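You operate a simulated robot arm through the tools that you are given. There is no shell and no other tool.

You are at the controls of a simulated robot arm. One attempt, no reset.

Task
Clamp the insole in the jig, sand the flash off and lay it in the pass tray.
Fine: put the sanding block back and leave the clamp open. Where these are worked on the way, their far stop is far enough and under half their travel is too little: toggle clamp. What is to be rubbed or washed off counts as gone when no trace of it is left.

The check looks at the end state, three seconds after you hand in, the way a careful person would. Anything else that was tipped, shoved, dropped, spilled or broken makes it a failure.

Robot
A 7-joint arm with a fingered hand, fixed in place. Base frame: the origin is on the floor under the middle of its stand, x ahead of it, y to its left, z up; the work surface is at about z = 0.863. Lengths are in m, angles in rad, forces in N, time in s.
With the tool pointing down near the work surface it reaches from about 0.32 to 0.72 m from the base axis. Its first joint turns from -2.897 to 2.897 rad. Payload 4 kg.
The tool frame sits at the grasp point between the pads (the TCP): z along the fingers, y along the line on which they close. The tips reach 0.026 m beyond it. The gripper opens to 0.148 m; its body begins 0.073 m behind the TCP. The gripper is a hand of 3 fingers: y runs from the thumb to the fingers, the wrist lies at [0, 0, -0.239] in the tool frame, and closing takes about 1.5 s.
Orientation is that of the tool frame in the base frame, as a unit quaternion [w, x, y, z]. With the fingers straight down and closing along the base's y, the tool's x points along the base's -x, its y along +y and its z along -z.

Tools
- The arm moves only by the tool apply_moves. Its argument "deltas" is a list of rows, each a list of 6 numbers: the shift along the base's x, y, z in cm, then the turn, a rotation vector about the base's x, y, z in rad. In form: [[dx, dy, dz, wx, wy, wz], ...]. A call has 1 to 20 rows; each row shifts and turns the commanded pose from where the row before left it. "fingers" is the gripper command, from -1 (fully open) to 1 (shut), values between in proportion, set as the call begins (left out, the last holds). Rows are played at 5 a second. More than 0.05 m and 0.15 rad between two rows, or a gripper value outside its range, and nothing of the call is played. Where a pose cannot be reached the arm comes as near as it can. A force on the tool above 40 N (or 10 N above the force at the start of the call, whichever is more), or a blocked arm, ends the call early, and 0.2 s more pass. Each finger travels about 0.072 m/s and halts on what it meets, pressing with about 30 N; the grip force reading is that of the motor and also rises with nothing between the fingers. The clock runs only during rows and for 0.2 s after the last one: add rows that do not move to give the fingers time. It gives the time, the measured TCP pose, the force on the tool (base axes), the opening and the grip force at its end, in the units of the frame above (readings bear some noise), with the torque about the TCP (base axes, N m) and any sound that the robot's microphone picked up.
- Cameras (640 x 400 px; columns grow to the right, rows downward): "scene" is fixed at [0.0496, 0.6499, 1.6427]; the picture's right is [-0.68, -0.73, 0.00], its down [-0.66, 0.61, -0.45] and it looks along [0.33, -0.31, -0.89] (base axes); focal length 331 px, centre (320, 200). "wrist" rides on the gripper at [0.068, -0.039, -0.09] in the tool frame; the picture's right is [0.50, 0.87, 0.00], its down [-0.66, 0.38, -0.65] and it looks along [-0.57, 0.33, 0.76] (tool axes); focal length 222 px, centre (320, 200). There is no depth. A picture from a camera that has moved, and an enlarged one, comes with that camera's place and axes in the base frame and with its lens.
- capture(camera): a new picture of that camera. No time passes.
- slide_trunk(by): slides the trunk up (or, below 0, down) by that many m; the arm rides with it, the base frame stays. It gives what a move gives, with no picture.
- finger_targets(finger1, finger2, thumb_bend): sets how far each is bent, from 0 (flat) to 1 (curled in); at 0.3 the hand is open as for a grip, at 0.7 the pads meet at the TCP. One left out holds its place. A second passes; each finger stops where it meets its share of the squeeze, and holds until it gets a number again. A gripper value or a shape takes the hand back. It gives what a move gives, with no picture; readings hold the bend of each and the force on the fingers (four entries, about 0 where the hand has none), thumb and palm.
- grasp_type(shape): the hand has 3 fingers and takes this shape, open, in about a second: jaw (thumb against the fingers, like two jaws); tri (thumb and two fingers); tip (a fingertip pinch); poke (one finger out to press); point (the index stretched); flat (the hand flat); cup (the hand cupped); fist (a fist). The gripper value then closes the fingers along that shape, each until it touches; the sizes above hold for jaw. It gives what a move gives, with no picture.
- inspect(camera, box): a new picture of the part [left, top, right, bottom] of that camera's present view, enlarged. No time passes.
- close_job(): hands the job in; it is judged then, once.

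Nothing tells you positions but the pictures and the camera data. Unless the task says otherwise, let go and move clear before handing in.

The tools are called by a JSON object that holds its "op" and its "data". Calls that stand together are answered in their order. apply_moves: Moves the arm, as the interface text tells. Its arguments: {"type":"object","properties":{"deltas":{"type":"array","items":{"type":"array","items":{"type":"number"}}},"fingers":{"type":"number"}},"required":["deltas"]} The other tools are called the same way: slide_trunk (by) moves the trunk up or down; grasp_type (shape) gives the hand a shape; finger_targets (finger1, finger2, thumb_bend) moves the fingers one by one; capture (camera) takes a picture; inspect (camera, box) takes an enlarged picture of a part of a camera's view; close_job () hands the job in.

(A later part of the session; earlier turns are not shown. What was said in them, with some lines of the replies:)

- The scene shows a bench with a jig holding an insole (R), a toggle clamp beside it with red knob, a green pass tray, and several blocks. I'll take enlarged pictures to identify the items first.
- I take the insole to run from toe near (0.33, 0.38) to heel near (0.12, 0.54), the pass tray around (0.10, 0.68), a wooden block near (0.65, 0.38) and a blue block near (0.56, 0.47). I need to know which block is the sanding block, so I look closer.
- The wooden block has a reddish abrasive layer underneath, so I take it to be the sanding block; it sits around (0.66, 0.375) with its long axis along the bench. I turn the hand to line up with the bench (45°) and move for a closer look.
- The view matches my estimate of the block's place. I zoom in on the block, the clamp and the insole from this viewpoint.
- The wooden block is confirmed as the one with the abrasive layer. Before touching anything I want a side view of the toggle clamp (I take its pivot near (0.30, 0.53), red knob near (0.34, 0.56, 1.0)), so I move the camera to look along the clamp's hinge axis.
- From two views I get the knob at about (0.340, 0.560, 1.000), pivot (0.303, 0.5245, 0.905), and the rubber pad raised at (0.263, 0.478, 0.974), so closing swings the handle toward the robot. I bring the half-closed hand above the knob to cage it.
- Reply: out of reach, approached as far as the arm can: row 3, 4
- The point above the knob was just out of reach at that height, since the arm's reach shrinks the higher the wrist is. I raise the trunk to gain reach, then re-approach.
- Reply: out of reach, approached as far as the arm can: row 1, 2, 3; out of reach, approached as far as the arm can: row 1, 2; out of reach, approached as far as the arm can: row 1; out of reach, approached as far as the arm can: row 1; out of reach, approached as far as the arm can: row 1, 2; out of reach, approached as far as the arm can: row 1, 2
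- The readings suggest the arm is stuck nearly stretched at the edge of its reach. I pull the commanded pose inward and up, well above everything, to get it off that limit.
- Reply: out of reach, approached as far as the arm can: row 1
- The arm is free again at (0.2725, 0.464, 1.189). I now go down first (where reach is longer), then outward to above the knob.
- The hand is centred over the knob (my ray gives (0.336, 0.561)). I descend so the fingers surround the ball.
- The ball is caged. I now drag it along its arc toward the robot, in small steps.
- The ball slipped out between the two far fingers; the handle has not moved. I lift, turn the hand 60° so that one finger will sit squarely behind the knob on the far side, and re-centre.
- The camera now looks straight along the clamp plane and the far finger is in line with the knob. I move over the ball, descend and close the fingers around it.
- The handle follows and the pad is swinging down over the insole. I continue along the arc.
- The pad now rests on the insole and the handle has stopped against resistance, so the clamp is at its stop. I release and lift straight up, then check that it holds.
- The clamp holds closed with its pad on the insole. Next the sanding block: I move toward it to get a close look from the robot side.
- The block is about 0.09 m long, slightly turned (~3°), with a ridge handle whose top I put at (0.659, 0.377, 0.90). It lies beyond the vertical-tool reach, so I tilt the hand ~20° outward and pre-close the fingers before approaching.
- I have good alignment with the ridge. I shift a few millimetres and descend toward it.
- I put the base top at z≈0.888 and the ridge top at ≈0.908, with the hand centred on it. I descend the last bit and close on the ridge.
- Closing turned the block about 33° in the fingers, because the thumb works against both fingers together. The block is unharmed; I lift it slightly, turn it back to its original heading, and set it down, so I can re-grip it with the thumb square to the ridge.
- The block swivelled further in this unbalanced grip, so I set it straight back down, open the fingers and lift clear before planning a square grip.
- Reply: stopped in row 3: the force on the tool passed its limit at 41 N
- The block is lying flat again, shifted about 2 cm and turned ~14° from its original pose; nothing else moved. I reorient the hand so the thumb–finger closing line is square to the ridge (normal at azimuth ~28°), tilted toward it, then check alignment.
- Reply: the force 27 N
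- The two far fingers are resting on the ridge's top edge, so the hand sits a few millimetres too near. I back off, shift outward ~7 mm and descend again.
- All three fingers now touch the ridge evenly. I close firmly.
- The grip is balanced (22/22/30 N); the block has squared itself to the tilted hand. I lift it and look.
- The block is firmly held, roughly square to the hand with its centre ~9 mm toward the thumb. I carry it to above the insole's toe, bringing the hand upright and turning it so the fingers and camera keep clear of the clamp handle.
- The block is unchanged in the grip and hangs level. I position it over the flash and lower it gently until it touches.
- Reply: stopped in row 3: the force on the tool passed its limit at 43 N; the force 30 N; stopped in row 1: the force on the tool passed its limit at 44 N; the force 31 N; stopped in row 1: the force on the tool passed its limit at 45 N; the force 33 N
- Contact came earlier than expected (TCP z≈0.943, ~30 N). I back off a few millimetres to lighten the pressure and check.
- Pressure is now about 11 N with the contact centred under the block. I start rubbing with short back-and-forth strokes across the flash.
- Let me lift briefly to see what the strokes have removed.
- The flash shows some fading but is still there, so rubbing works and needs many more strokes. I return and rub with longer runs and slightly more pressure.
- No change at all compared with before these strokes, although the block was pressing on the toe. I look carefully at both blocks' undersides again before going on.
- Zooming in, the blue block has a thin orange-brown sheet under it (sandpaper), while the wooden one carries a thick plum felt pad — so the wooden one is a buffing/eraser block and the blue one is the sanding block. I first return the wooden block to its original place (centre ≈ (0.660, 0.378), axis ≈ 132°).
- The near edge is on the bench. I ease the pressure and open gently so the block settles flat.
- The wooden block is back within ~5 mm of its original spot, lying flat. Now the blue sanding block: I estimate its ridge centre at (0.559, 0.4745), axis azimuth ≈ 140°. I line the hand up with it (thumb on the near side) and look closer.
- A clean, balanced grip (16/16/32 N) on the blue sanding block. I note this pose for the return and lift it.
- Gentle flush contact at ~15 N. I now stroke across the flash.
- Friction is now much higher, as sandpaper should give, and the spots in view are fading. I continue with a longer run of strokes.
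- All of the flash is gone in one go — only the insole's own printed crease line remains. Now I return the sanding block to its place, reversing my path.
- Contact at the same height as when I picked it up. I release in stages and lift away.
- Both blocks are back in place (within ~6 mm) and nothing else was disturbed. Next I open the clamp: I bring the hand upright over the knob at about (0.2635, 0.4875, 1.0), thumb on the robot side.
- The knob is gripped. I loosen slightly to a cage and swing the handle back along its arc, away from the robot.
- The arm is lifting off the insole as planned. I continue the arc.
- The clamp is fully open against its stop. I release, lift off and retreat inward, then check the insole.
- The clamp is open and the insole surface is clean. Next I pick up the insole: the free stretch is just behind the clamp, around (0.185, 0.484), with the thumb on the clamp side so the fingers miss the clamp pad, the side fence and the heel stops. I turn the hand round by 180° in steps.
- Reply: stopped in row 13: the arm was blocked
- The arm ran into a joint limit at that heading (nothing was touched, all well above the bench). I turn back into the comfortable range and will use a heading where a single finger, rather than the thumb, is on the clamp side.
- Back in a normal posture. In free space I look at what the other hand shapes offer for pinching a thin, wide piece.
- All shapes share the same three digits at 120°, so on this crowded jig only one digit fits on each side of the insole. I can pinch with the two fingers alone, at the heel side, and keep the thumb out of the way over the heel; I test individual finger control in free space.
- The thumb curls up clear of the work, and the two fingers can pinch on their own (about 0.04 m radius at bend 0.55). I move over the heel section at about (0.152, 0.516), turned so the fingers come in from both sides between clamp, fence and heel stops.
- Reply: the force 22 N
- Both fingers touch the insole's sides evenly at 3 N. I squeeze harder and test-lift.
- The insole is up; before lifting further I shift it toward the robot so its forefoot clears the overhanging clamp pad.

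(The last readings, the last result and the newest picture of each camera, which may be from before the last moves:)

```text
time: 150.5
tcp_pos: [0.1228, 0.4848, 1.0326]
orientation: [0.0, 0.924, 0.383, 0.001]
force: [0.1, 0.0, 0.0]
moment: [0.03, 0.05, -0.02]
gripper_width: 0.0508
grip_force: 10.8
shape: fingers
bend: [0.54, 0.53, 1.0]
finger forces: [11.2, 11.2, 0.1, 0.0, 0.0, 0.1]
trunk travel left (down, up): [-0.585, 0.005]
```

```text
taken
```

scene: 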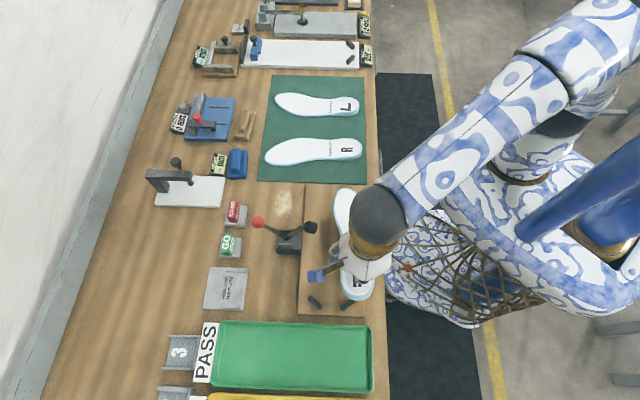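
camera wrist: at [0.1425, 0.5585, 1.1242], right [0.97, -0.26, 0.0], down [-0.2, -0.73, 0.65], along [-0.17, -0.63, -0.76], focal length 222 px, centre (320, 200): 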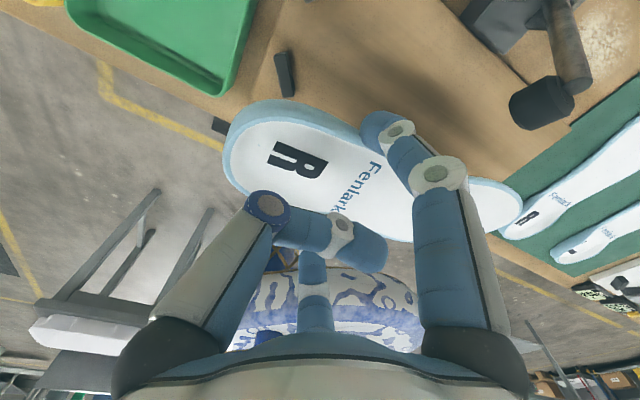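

The insole hangs from the two fingers with the toe drooping about 8°. I raise it, move clear of the clamp, then turn it ~85° so the toe points along the pass tray.

{"op": "apply_moves", "data": {"deltas": [[-1.5, 1, 2, 0, 0, 0], [-2, 2, 2, 0, 0, 0], [-2, 2, 2, 0, 0, 0], [-1.5, 1.5, 0.7, 0, 0, 0], [0, 0, 0, 0, 0, 0.1478], [0, 0, 0, 0, 0, 0.1478], [0, 0, 0, 0, 0, 0.1478], [0, 0, 0, 0, 0, 0.1478], [0, 0, 0, 0, 0, 0.1478], [0, 0, 0, 0, 0, 0.1478], [0, 0, 0, 0, 0, 0.1478], [0, 0, 0, 0, 0, 0.1478], [0, 0, 0, 0, 0, 0.1478], [0, 0, 0, 0, 0, 0.1478], [0, 0, 0, 0, 0, 0]]}}

{"op": "capture", "data": {"camera": "scene"}}

{"op": "capture", "data": {"camera": "wrist"}}

```text
time: 153.7
tcp_pos: [0.052, 0.5477, 1.0991]
orientation: [-0.002, 0.425, 0.905, 0.001]
force: [0.5, -0.4, 0.4]
moment: [-0.03, 0.01, -0.02]
gripper_width: 0.0506
grip_force: 11.2
shape: fingers
bend: [0.54, 0.53, 1.0]
finger forces: [11.2, 11.1, 0.1, 0.0, 0.0, 0.1]
trunk travel left (down, up): [-0.585, 0.005]
```

```text
taken
```

scene: 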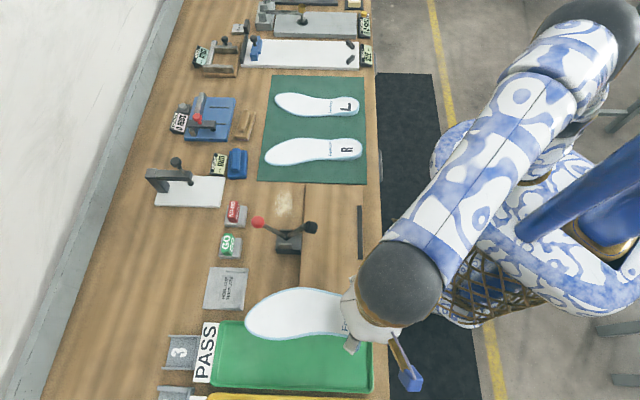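

```text
taken
camera wrist: at [-0.0214, 0.5758, 1.1909], right [0.35, 0.94, 0.0], down [0.71, -0.26, 0.65], along [0.61, -0.23, -0.76], focal length 222 px, centre (320, 200)
```

wrist: 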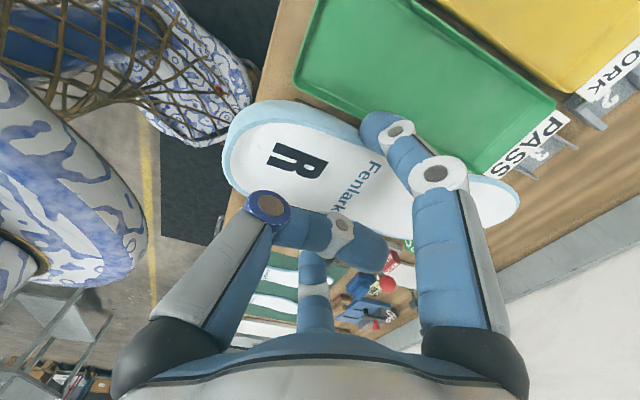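

{"op": "apply_moves", "data": {"deltas": [[-0.1, 2.3, -2, 0, 0, 0], [-0.1, 2.3, -2, 0, 0, 0], [-0.1, 2.2, -2, 0, 0, 0], [0, 0, -2, 0, 0, 0], [0, 0, 0, 0, 0, 0]]}}

{"op": "capture", "data": {"camera": "scene"}}

{"op": "inspect", "data": {"camera": "scene", "box": [190, 290, 400, 400]}}

{"op": "capture", "data": {"camera": "wrist"}}

```text
time: 154.9
tcp_pos: [0.0492, 0.6163, 1.0202]
orientation: [0.0, 0.426, 0.905, 0.0]
force: [0.4, 0.6, -1.2]
moment: [-0.02, -0.01, -0.03]
gripper_width: 0.0503
grip_force: 11.6
shape: fingers
bend: [0.54, 0.53, 1.0]
finger forces: [11.0, 11.2, 0.0, 0.0, 0.1, 0.0]
trunk travel left (down, up): [-0.585, 0.005]
```

```text
taken
```

scene: 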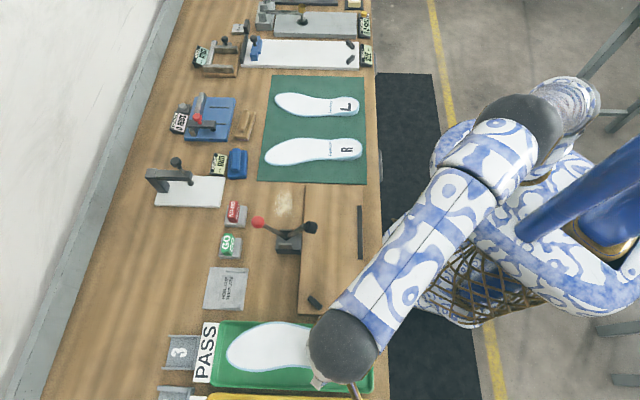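

```text
3.05 times, centred on (295, 345) of scene
camera zoom: at [0.0496, 0.6499, 1.6427], right [-0.68, -0.73, 0.0], down [-0.66, 0.61, -0.45], along [0.33, -0.31, -0.89], focal length 1009 px, centre (396, -242)
```

zoom: 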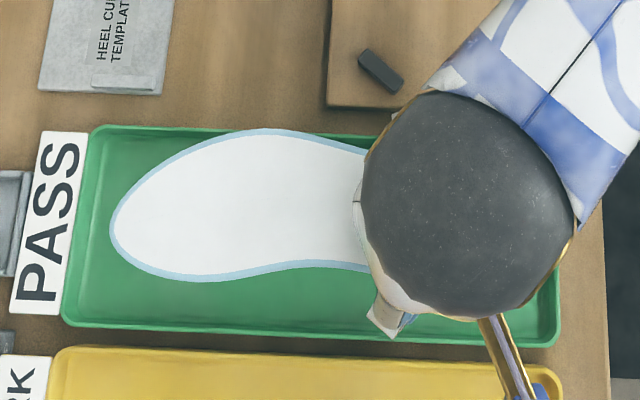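

```text
taken
camera wrist: at [-0.0244, 0.6431, 1.1101], right [0.35, 0.94, 0.0], down [0.71, -0.26, 0.65], along [0.61, -0.23, -0.76], focal length 222 px, centre (320, 200)
```

wrist: 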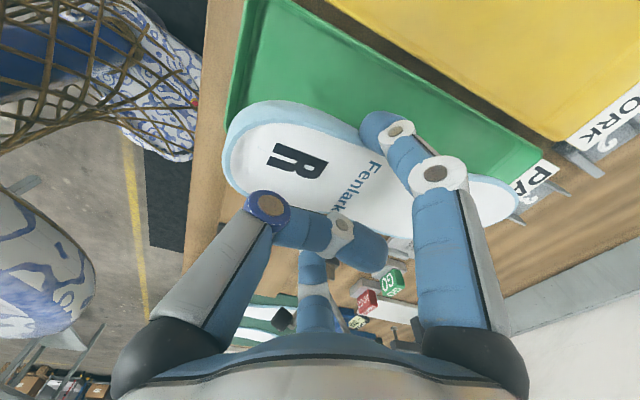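

The insole lines up with the tray lengthwise; it needs a ~12 mm shift toward the tray's far long side to centre. I apply that and lower.

{"op": "apply_moves", "data": {"deltas": [[-0.45, 0.47, -1, 0, 0, 0], [-0.45, 0.47, -2, 0, 0, 0], [0, 0, -2, 0, 0, 0], [0, 0, -1.5, 0, 0, 0], [0, 0, 0, 0, 0, 0]]}}

{"op": "inspect", "data": {"camera": "scene", "box": [190, 290, 400, 400]}}

{"op": "capture", "data": {"camera": "wrist"}}

```text
time: 156.1
tcp_pos: [0.0405, 0.6273, 0.9537]
orientation: [-0.001, 0.425, 0.905, 0.001]
force: [1.4, 0.3, -0.9]
moment: [-0.01, -0.01, -0.02]
gripper_width: 0.0506
grip_force: 11.2
shape: fingers
bend: [0.54, 0.53, 1.0]
finger forces: [11.1, 11.2, 0.1, 0.0, 0.0, 0.1]
trunk travel left (down, up): [-0.585, 0.005]
```

```text
3.05 times, centred on (295, 345) of scene
camera zoom: at [0.0496, 0.6499, 1.6427], right [-0.68, -0.73, 0.0], down [-0.66, 0.61, -0.45], along [0.33, -0.31, -0.89], focal length 1009 px, centre (396, -242)
```

zoom: 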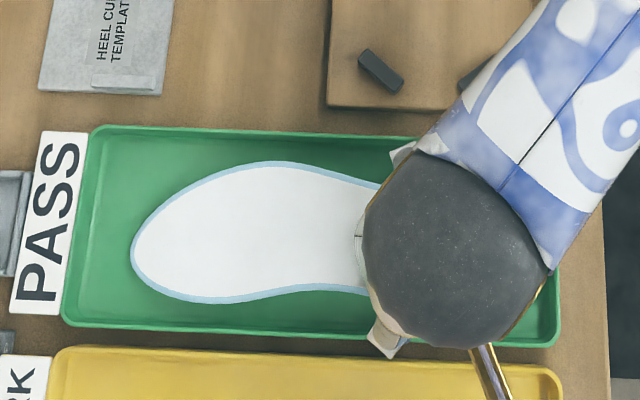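

```text
taken
camera wrist: at [-0.0332, 0.6531, 1.0447], right [0.35, 0.94, 0.0], down [0.71, -0.26, 0.65], along [0.61, -0.23, -0.76], focal length 222 px, centre (320, 200)
```

wrist: 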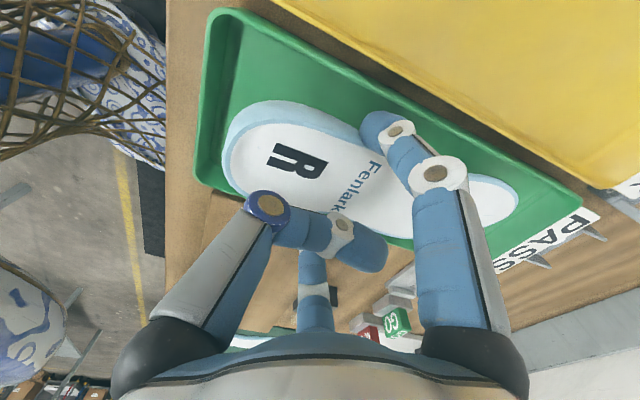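

{"op": "apply_moves", "data": {"deltas": [[0, 0, -0.8, 0, 0, 0], [0, 0, -0.8, 0, 0, 0], [0, 0, 0, 0, 0, 0]]}}

{"op": "inspect", "data": {"camera": "wrist", "box": [180, 0, 540, 260]}}

{"op": "inspect", "data": {"camera": "scene", "box": [190, 290, 400, 400]}}

```text
time: 156.9
tcp_pos: [0.0396, 0.6265, 0.9382]
orientation: [-0.001, 0.426, 0.905, 0.0]
force: [0.0, -0.5, -0.6]
moment: [-0.05, 0.04, 0.02]
gripper_width: 0.0506
grip_force: 10.6
shape: fingers
bend: [0.54, 0.53, 1.0]
finger forces: [11.1, 11.3, 0.0, 0.1, 0.1, 0.0]
trunk travel left (down, up): [-0.585, 0.005]
```

```text
1.54 times, centred on (360, 130) of wrist
camera zoom: at [-0.0336, 0.6528, 1.0292], right [0.35, 0.94, 0.0], down [0.71, -0.26, 0.65], along [0.61, -0.23, -0.76], focal length 342 px, centre (258, 308)
```

zoom: 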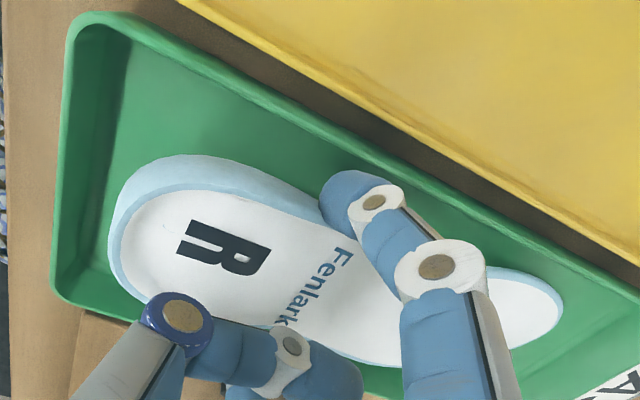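

```text
3.05 times, centred on (295, 345) of scene
camera zoom: at [0.0496, 0.6499, 1.6427], right [-0.68, -0.73, 0.0], down [-0.66, 0.61, -0.45], along [0.33, -0.31, -0.89], focal length 1009 px, centre (396, -242)
```

zoom: 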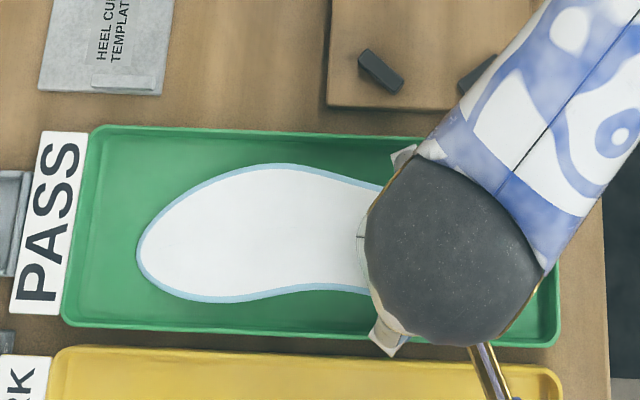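

{"op": "apply_moves", "data": {"deltas": [[0, 0, -0.5, 0, 0, 0], [0, 0, -0.4, 0, 0, 0], [0, 0, 0, 0, 0, 0]]}}

{"op": "inspect", "data": {"camera": "wrist", "box": [180, 0, 540, 260]}}

```text
time: 157.7
tcp_pos: [0.0408, 0.6273, 0.9297]
orientation: [-0.001, 0.426, 0.905, 0.0]
force: [0.1, 0.4, 0.2]
moment: [-0.03, -0.02, 0.0]
gripper_width: 0.0508
grip_force: 11.4
shape: fingers
bend: [0.54, 0.53, 1.0]
finger forces: [11.1, 11.2, 0.0, 0.0, 0.1, 0.0]
trunk travel left (down, up): [-0.585, 0.005]
```

```text
1.54 times, centred on (360, 130) of wrist
camera zoom: at [-0.0328, 0.6533, 1.0207], right [0.35, 0.94, 0.0], down [0.71, -0.26, 0.65], along [0.61, -0.23, -0.76], focal length 342 px, centre (258, 308)
```

zoom: 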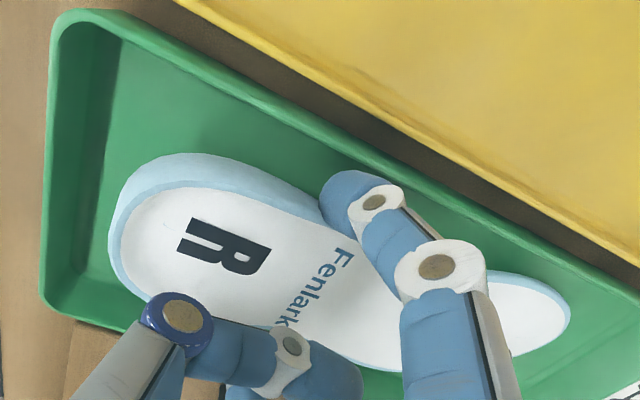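

{"op": "apply_moves", "data": {"deltas": [[0.1, -0.1, -0.3, 0, 0, 0], [0, 0, 0, 0, 0, 0]]}}

{"op": "apply_moves", "data": {"deltas": [[0, 0, -0.3, 0, 0, 0], [0, 0, 0, 0, 0, 0]]}}

{"op": "inspect", "data": {"camera": "wrist", "box": [180, 0, 540, 260]}}

```text
time: 158.3
tcp_pos: [0.0417, 0.6256, 0.9266]
orientation: [0.0, 0.426, 0.905, 0.0]
force: [-0.8, -0.6, -0.2]
moment: [-0.02, -0.01, -0.02]
gripper_width: 0.0503
grip_force: 11.4
shape: fingers
bend: [0.54, 0.53, 1.0]
finger forces: [11.1, 11.2, 0.0, 0.1, 0.1, 0.1]
trunk travel left (down, up): [-0.585, 0.005]
```

```text
time: 158.9
tcp_pos: [0.0406, 0.6252, 0.9239]
orientation: [0.0, 0.426, 0.905, -0.001]
force: [-0.2, 0.0, 0.0]
moment: [-0.03, -0.01, -0.03]
gripper_width: 0.0504
grip_force: 11.5
shape: fingers
bend: [0.54, 0.53, 1.0]
finger forces: [11.1, 11.2, 0.0, 0.1, 0.1, 0.0]
trunk travel left (down, up): [-0.585, 0.005]
```

```text
1.54 times, centred on (360, 130) of wrist
camera zoom: at [-0.0321, 0.6524, 1.0148], right [0.35, 0.94, 0.0], down [0.71, -0.26, 0.65], along [0.61, -0.23, -0.76], focal length 342 px, centre (258, 308)
```

zoom: 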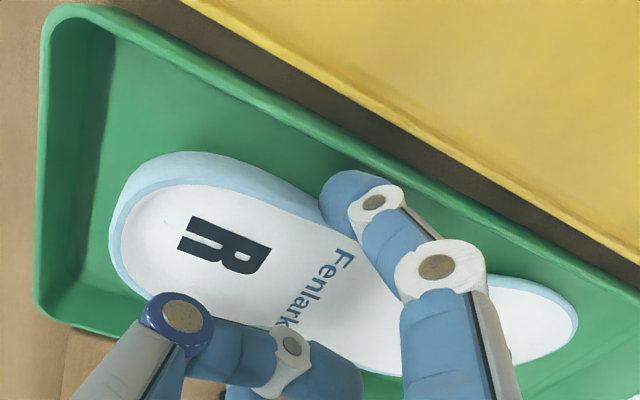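

{"op": "apply_moves", "data": {"deltas": [[0, 0, -0.3, 0, 0, 0], [0, 0, 0, 0, 0, 0]]}}

{"op": "apply_moves", "data": {"deltas": [[0, 0, -0.3, 0, 0, 0], [0, 0, 0, 0, 0, 0]]}}

{"op": "apply_moves", "data": {"deltas": [[0, 0, -0.3, 0, 0, 0], [0, 0, 0, 0, 0, 0]]}}

{"op": "inspect", "data": {"camera": "wrist", "box": [180, 0, 540, 260]}}

```text
time: 159.5
tcp_pos: [0.0413, 0.627, 0.9214]
orientation: [0.0, 0.426, 0.905, 0.001]
force: [-0.6, -0.5, -0.1]
moment: [-0.01, 0.01, -0.02]
gripper_width: 0.0505
grip_force: 11.2
shape: fingers
bend: [0.54, 0.53, 1.0]
finger forces: [11.2, 11.2, 0.1, 0.0, 0.0, 0.0]
trunk travel left (down, up): [-0.585, 0.005]
```

```text
time: 160.1
tcp_pos: [0.0405, 0.6263, 0.9178]
orientation: [-0.001, 0.426, 0.904, 0.0]
force: [0.6, 0.2, -0.7]
moment: [0.01, 0.0, 0.03]
gripper_width: 0.0506
grip_force: 10.3
shape: fingers
bend: [0.54, 0.53, 1.0]
finger forces: [11.2, 11.1, 0.0, 0.1, 0.1, 0.0]
trunk travel left (down, up): [-0.585, 0.005]
```

```text
time: 160.7
tcp_pos: [0.0408, 0.6264, 0.9136]
orientation: [0.0, 0.426, 0.905, 0.0]
force: [0.0, 0.1, -0.4]
moment: [0.0, 0.02, 0.0]
gripper_width: 0.0505
grip_force: 11.6
shape: fingers
bend: [0.54, 0.53, 1.0]
finger forces: [11.1, 11.3, 0.2, 0.0, 0.0, 0.1]
trunk travel left (down, up): [-0.585, 0.005]
```

```text
1.54 times, centred on (360, 130) of wrist
camera zoom: at [-0.0326, 0.6521, 1.0055], right [0.35, 0.94, 0.0], down [0.71, -0.26, 0.65], along [0.61, -0.23, -0.76], focal length 342 px, centre (258, 308)
```

zoom: 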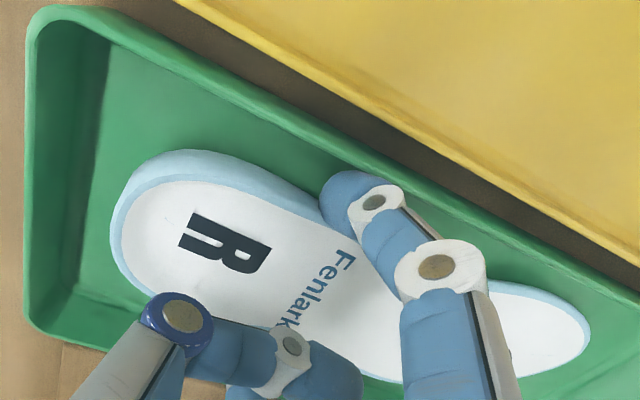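

{"op": "apply_moves", "data": {"deltas": [[0, 0, -0.25, 0, 0, 0], [0, 0, 0, 0, 0, 0]]}}

{"op": "apply_moves", "data": {"deltas": [[0, 0, -0.25, 0, 0, 0], [0, 0, 0, 0, 0, 0]]}}

{"op": "inspect", "data": {"camera": "wrist", "box": [180, 0, 540, 260]}}

{"op": "inspect", "data": {"camera": "scene", "box": [190, 290, 400, 400]}}

```text
time: 161.3
tcp_pos: [0.0405, 0.6257, 0.9111]
orientation: [-0.001, 0.425, 0.905, 0.0]
force: [-0.1, -0.1, -0.3]
moment: [0.02, 0.0, 0.01]
gripper_width: 0.0504
grip_force: 11.5
shape: fingers
bend: [0.54, 0.53, 1.0]
finger forces: [11.1, 11.2, 0.0, 0.1, 0.1, 0.0]
trunk travel left (down, up): [-0.585, 0.005]
```

```text
time: 161.9
tcp_pos: [0.0402, 0.6265, 0.9104]
orientation: [0.0, 0.426, 0.905, 0.0]
force: [0.9, -0.2, 0.3]
moment: [0.0, -0.01, 0.02]
gripper_width: 0.0504
grip_force: 11.6
shape: fingers
bend: [0.54, 0.53, 1.0]
finger forces: [11.2, 11.1, 0.0, 0.1, 0.0, 0.0]
trunk travel left (down, up): [-0.585, 0.005]
```

```text
1.54 times, centred on (360, 130) of wrist
camera zoom: at [-0.0324, 0.652, 1.0009], right [0.35, 0.94, 0.0], down [0.71, -0.26, 0.65], along [0.61, -0.23, -0.76], focal length 342 px, centre (258, 308)
```

zoom: 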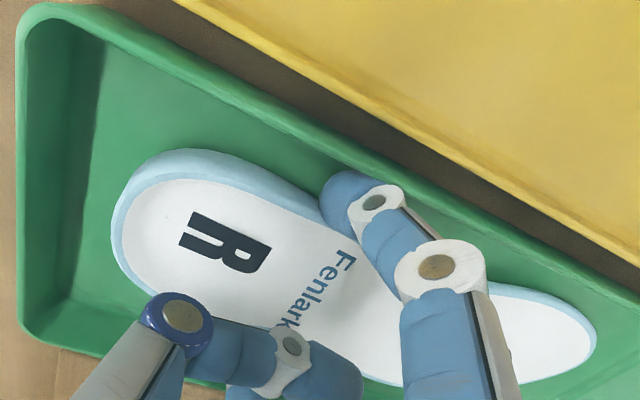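

```text
3.05 times, centred on (295, 345) of scene
camera zoom: at [0.0496, 0.6499, 1.6427], right [-0.68, -0.73, 0.0], down [-0.66, 0.61, -0.45], along [0.33, -0.31, -0.89], focal length 1009 px, centre (396, -242)
```

zoom: 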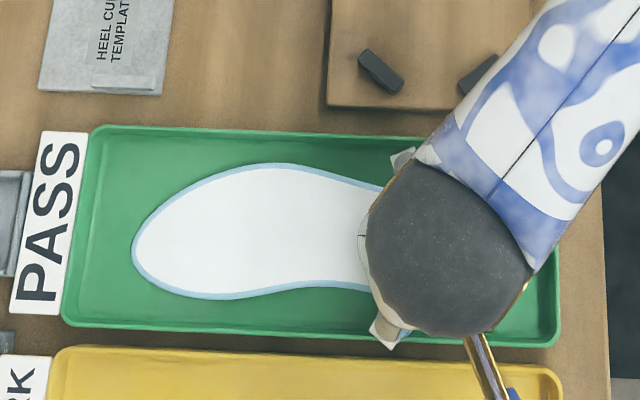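

The insole is down in the tray, level and centred. I release it by opening only the finger that has room (the other is close to the tray rim), then lift straight up.

{"op": "finger_targets", "data": {"finger2": 0.49}}

{"op": "inspect", "data": {"camera": "wrist", "box": [180, 0, 540, 260]}}

```text
time: 162.9
tcp_pos: [0.0419, 0.6249, 0.9112]
orientation: [0.0, 0.426, 0.905, 0.0]
force: [0.1, -0.2, -0.6]
moment: [0.0, -0.01, -0.06]
gripper_width: 0.0436
grip_force: 5.7
shape: fingers
bend: [0.6, 0.44, 1.0]
finger forces: [5.2, 5.5, 0.0, 0.0, 0.0, 0.0]
trunk travel left (down, up): [-0.585, 0.005]
```

```text
1.54 times, centred on (360, 130) of wrist
camera zoom: at [-0.0323, 0.652, 1.001], right [0.35, 0.94, 0.0], down [0.71, -0.26, 0.65], along [0.61, -0.23, -0.76], focal length 342 px, centre (258, 308)
```

zoom: 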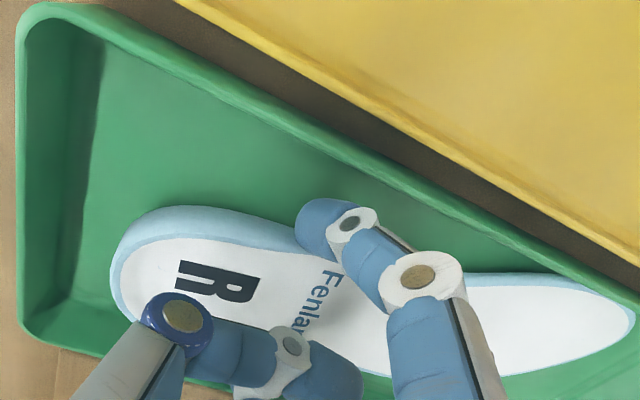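

The other finger followed through and pushed the insole sideways a little, so I open both fingers slightly now.

{"op": "finger_targets", "data": {"finger1": 0.55, "finger2": 0.44}}

{"op": "inspect", "data": {"camera": "wrist", "box": [180, 0, 540, 260]}}

{"op": "inspect", "data": {"camera": "scene", "box": [190, 290, 400, 400]}}

```text
time: 163.9
tcp_pos: [0.0418, 0.6249, 0.9096]
orientation: [0.0, 0.425, 0.905, 0.0]
force: [-0.2, -0.1, 0.4]
moment: [0.0, 0.01, 0.02]
gripper_width: 0.0452
grip_force: 0.0
shape: fingers
bend: [0.55, 0.44, 1.0]
finger forces: [0.1, 0.1, 0.0, 0.1, 0.0, 0.1]
trunk travel left (down, up): [-0.585, 0.005]
```

```text
1.54 times, centred on (360, 130) of wrist
camera zoom: at [-0.0324, 0.652, 1.001], right [0.35, 0.94, 0.0], down [0.71, -0.26, 0.65], along [0.61, -0.23, -0.76], focal length 342 px, centre (258, 308)
```

zoom: 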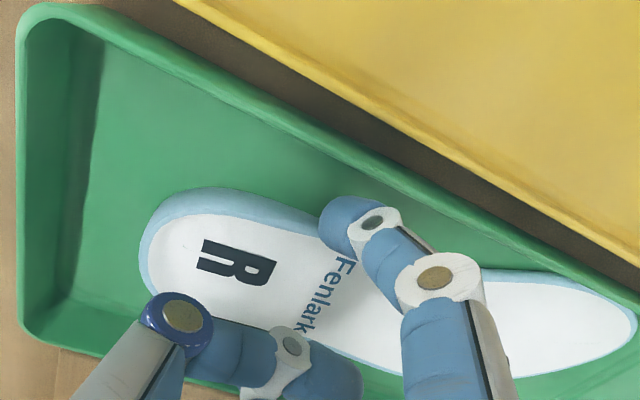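

```text
3.05 times, centred on (295, 345) of scene
camera zoom: at [0.0496, 0.6499, 1.6427], right [-0.68, -0.73, 0.0], down [-0.66, 0.61, -0.45], along [0.33, -0.31, -0.89], focal length 1009 px, centre (396, -242)
```

zoom: 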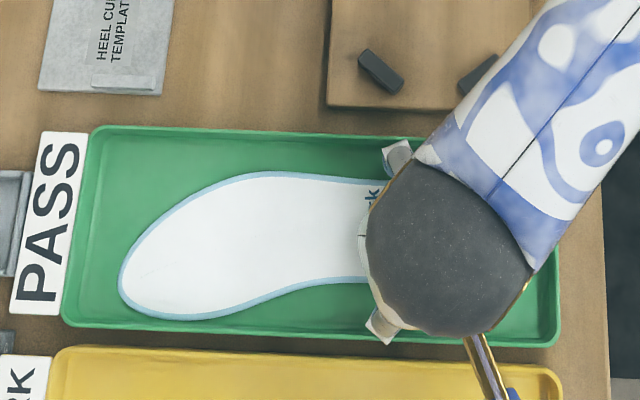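

It is released (no finger forces) and lying inside the tray. I lift straight up and back away to check.

{"op": "apply_moves", "data": {"deltas": [[0, 0, 0.5, 0, 0, 0], [0, 0, 1, 0, 0, 0], [0, 0, 2, 0, 0, 0], [0, 0, 3, 0, 0, 0], [0, 0, 4, 0, 0, 0], [0, 0, 4, 0, 0, 0], [2, -4, 1, 0, 0, 0], [2, -4, 1, 0, 0, 0], [2, -4, 0, 0, 0, 0], [2, -4, 0, 0, 0, 0], [0, 0, 0, 0, 0, 0]]}}

{"op": "capture", "data": {"camera": "scene"}}

{"op": "inspect", "data": {"camera": "scene", "box": [190, 290, 400, 400]}}

```text
time: 166.3
tcp_pos: [0.1215, 0.4648, 1.0746]
orientation: [-0.001, 0.425, 0.905, 0.0]
force: [-0.1, -0.7, 0.0]
moment: [-0.03, -0.01, -0.05]
gripper_width: 0.0452
grip_force: 0.1
shape: fingers
bend: [0.55, 0.44, 1.0]
finger forces: [0.1, 0.0, 0.0, 0.1, 0.0, 0.1]
trunk travel left (down, up): [-0.585, 0.005]
```

```text
taken
```

scene: 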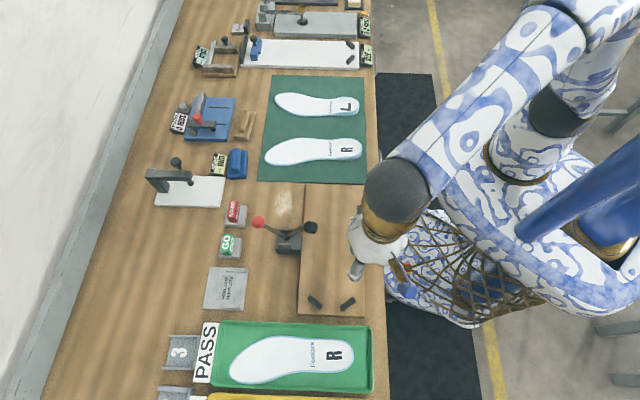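

```text
3.05 times, centred on (295, 345) of scene
camera zoom: at [0.0496, 0.6499, 1.6427], right [-0.68, -0.73, 0.0], down [-0.66, 0.61, -0.45], along [0.33, -0.31, -0.89], focal length 1009 px, centre (396, -242)
```

zoom: 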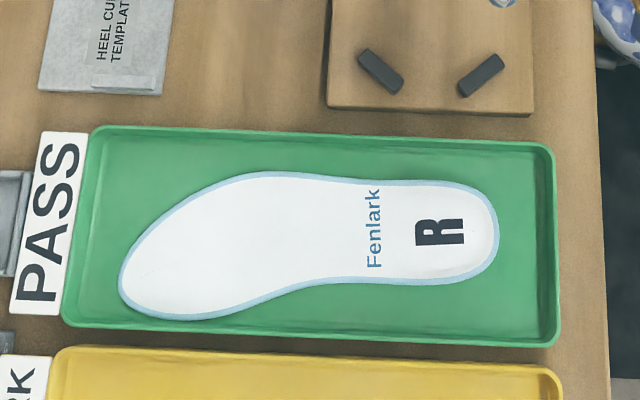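

The insole lies flat and clean, fully inside the pass tray. I check the final details: both blocks, the clamp and the toe surface.

{"op": "inspect", "data": {"camera": "scene", "box": [210, 95, 290, 155]}}

{"op": "inspect", "data": {"camera": "scene", "box": [210, 345, 290, 395]}}

{"op": "inspect", "data": {"camera": "scene", "box": [200, 180, 400, 330]}}

```text
6.67 times, centred on (250, 125) of scene
camera zoom: at [0.0496, 0.6499, 1.6427], right [-0.68, -0.73, 0.0], down [-0.66, 0.61, -0.45], along [0.33, -0.31, -0.89], focal length 2207 px, centre (787, 700)
```

zoom: 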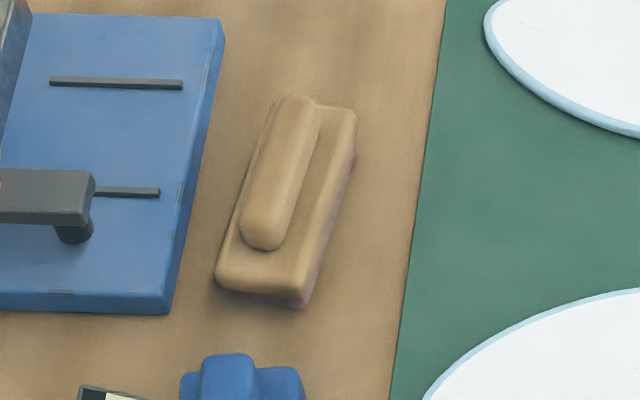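

```text
8.00 times, centred on (250, 370) of scene
camera zoom: at [0.0496, 0.6499, 1.6427], right [-0.68, -0.73, 0.0], down [-0.66, 0.61, -0.45], along [0.33, -0.31, -0.89], focal length 2648 px, centre (880, -1160)
```

zoom: 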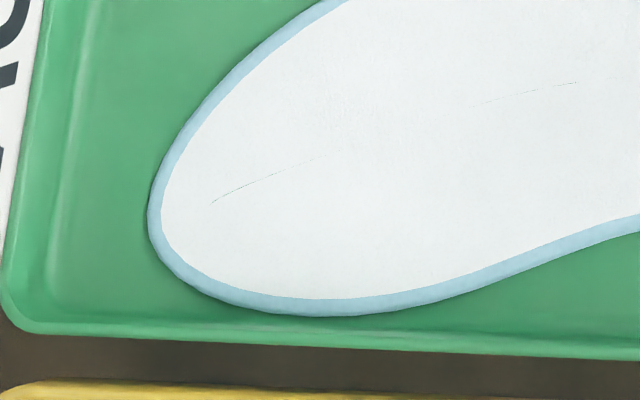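

```text
2.67 times, centred on (300, 255) of scene
camera zoom: at [0.0496, 0.6499, 1.6427], right [-0.68, -0.73, 0.0], down [-0.66, 0.61, -0.45], along [0.33, -0.31, -0.89], focal length 883 px, centre (373, 53)
```

zoom: 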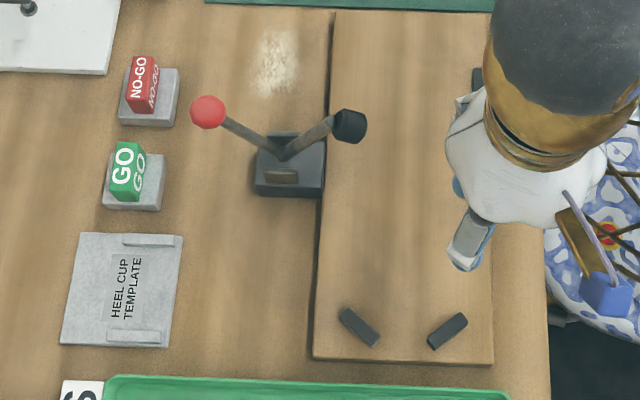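

Everything checks out: the insole is clean and flat in the pass tray, and the clamp is open. Both blocks are within several millimetres of where they started, the rest looks as I found it, and the hand is clear, so I hand the job in.

{"op": "close_job", "data": {}}

```text
The job is handed in.
```

The job is handed in. The insole was clamped, sanded clean of flash, and now lies flat inside the pass tray, with the toe turned a few degrees off the tray's long axis.

- **Clamp:** it was closed to its stop for the sanding and is now open against its other stop.
- **Sanding block:** the blue block is back beside the height display, about 7 mm from where it started.
- **Wrong block first:** I first took the wooden felt block and rubbed with it, which removed nothing. I put it back about 4–5 mm from its original spot and turned a few degrees. This is the one thing outside the task that I moved.
- **Flash:** no trace shows in the zoomed pictures. The thin line still visible on the toe is in the insole itself; I could see it before sanding.

The hand has let go and is clear above the jig.
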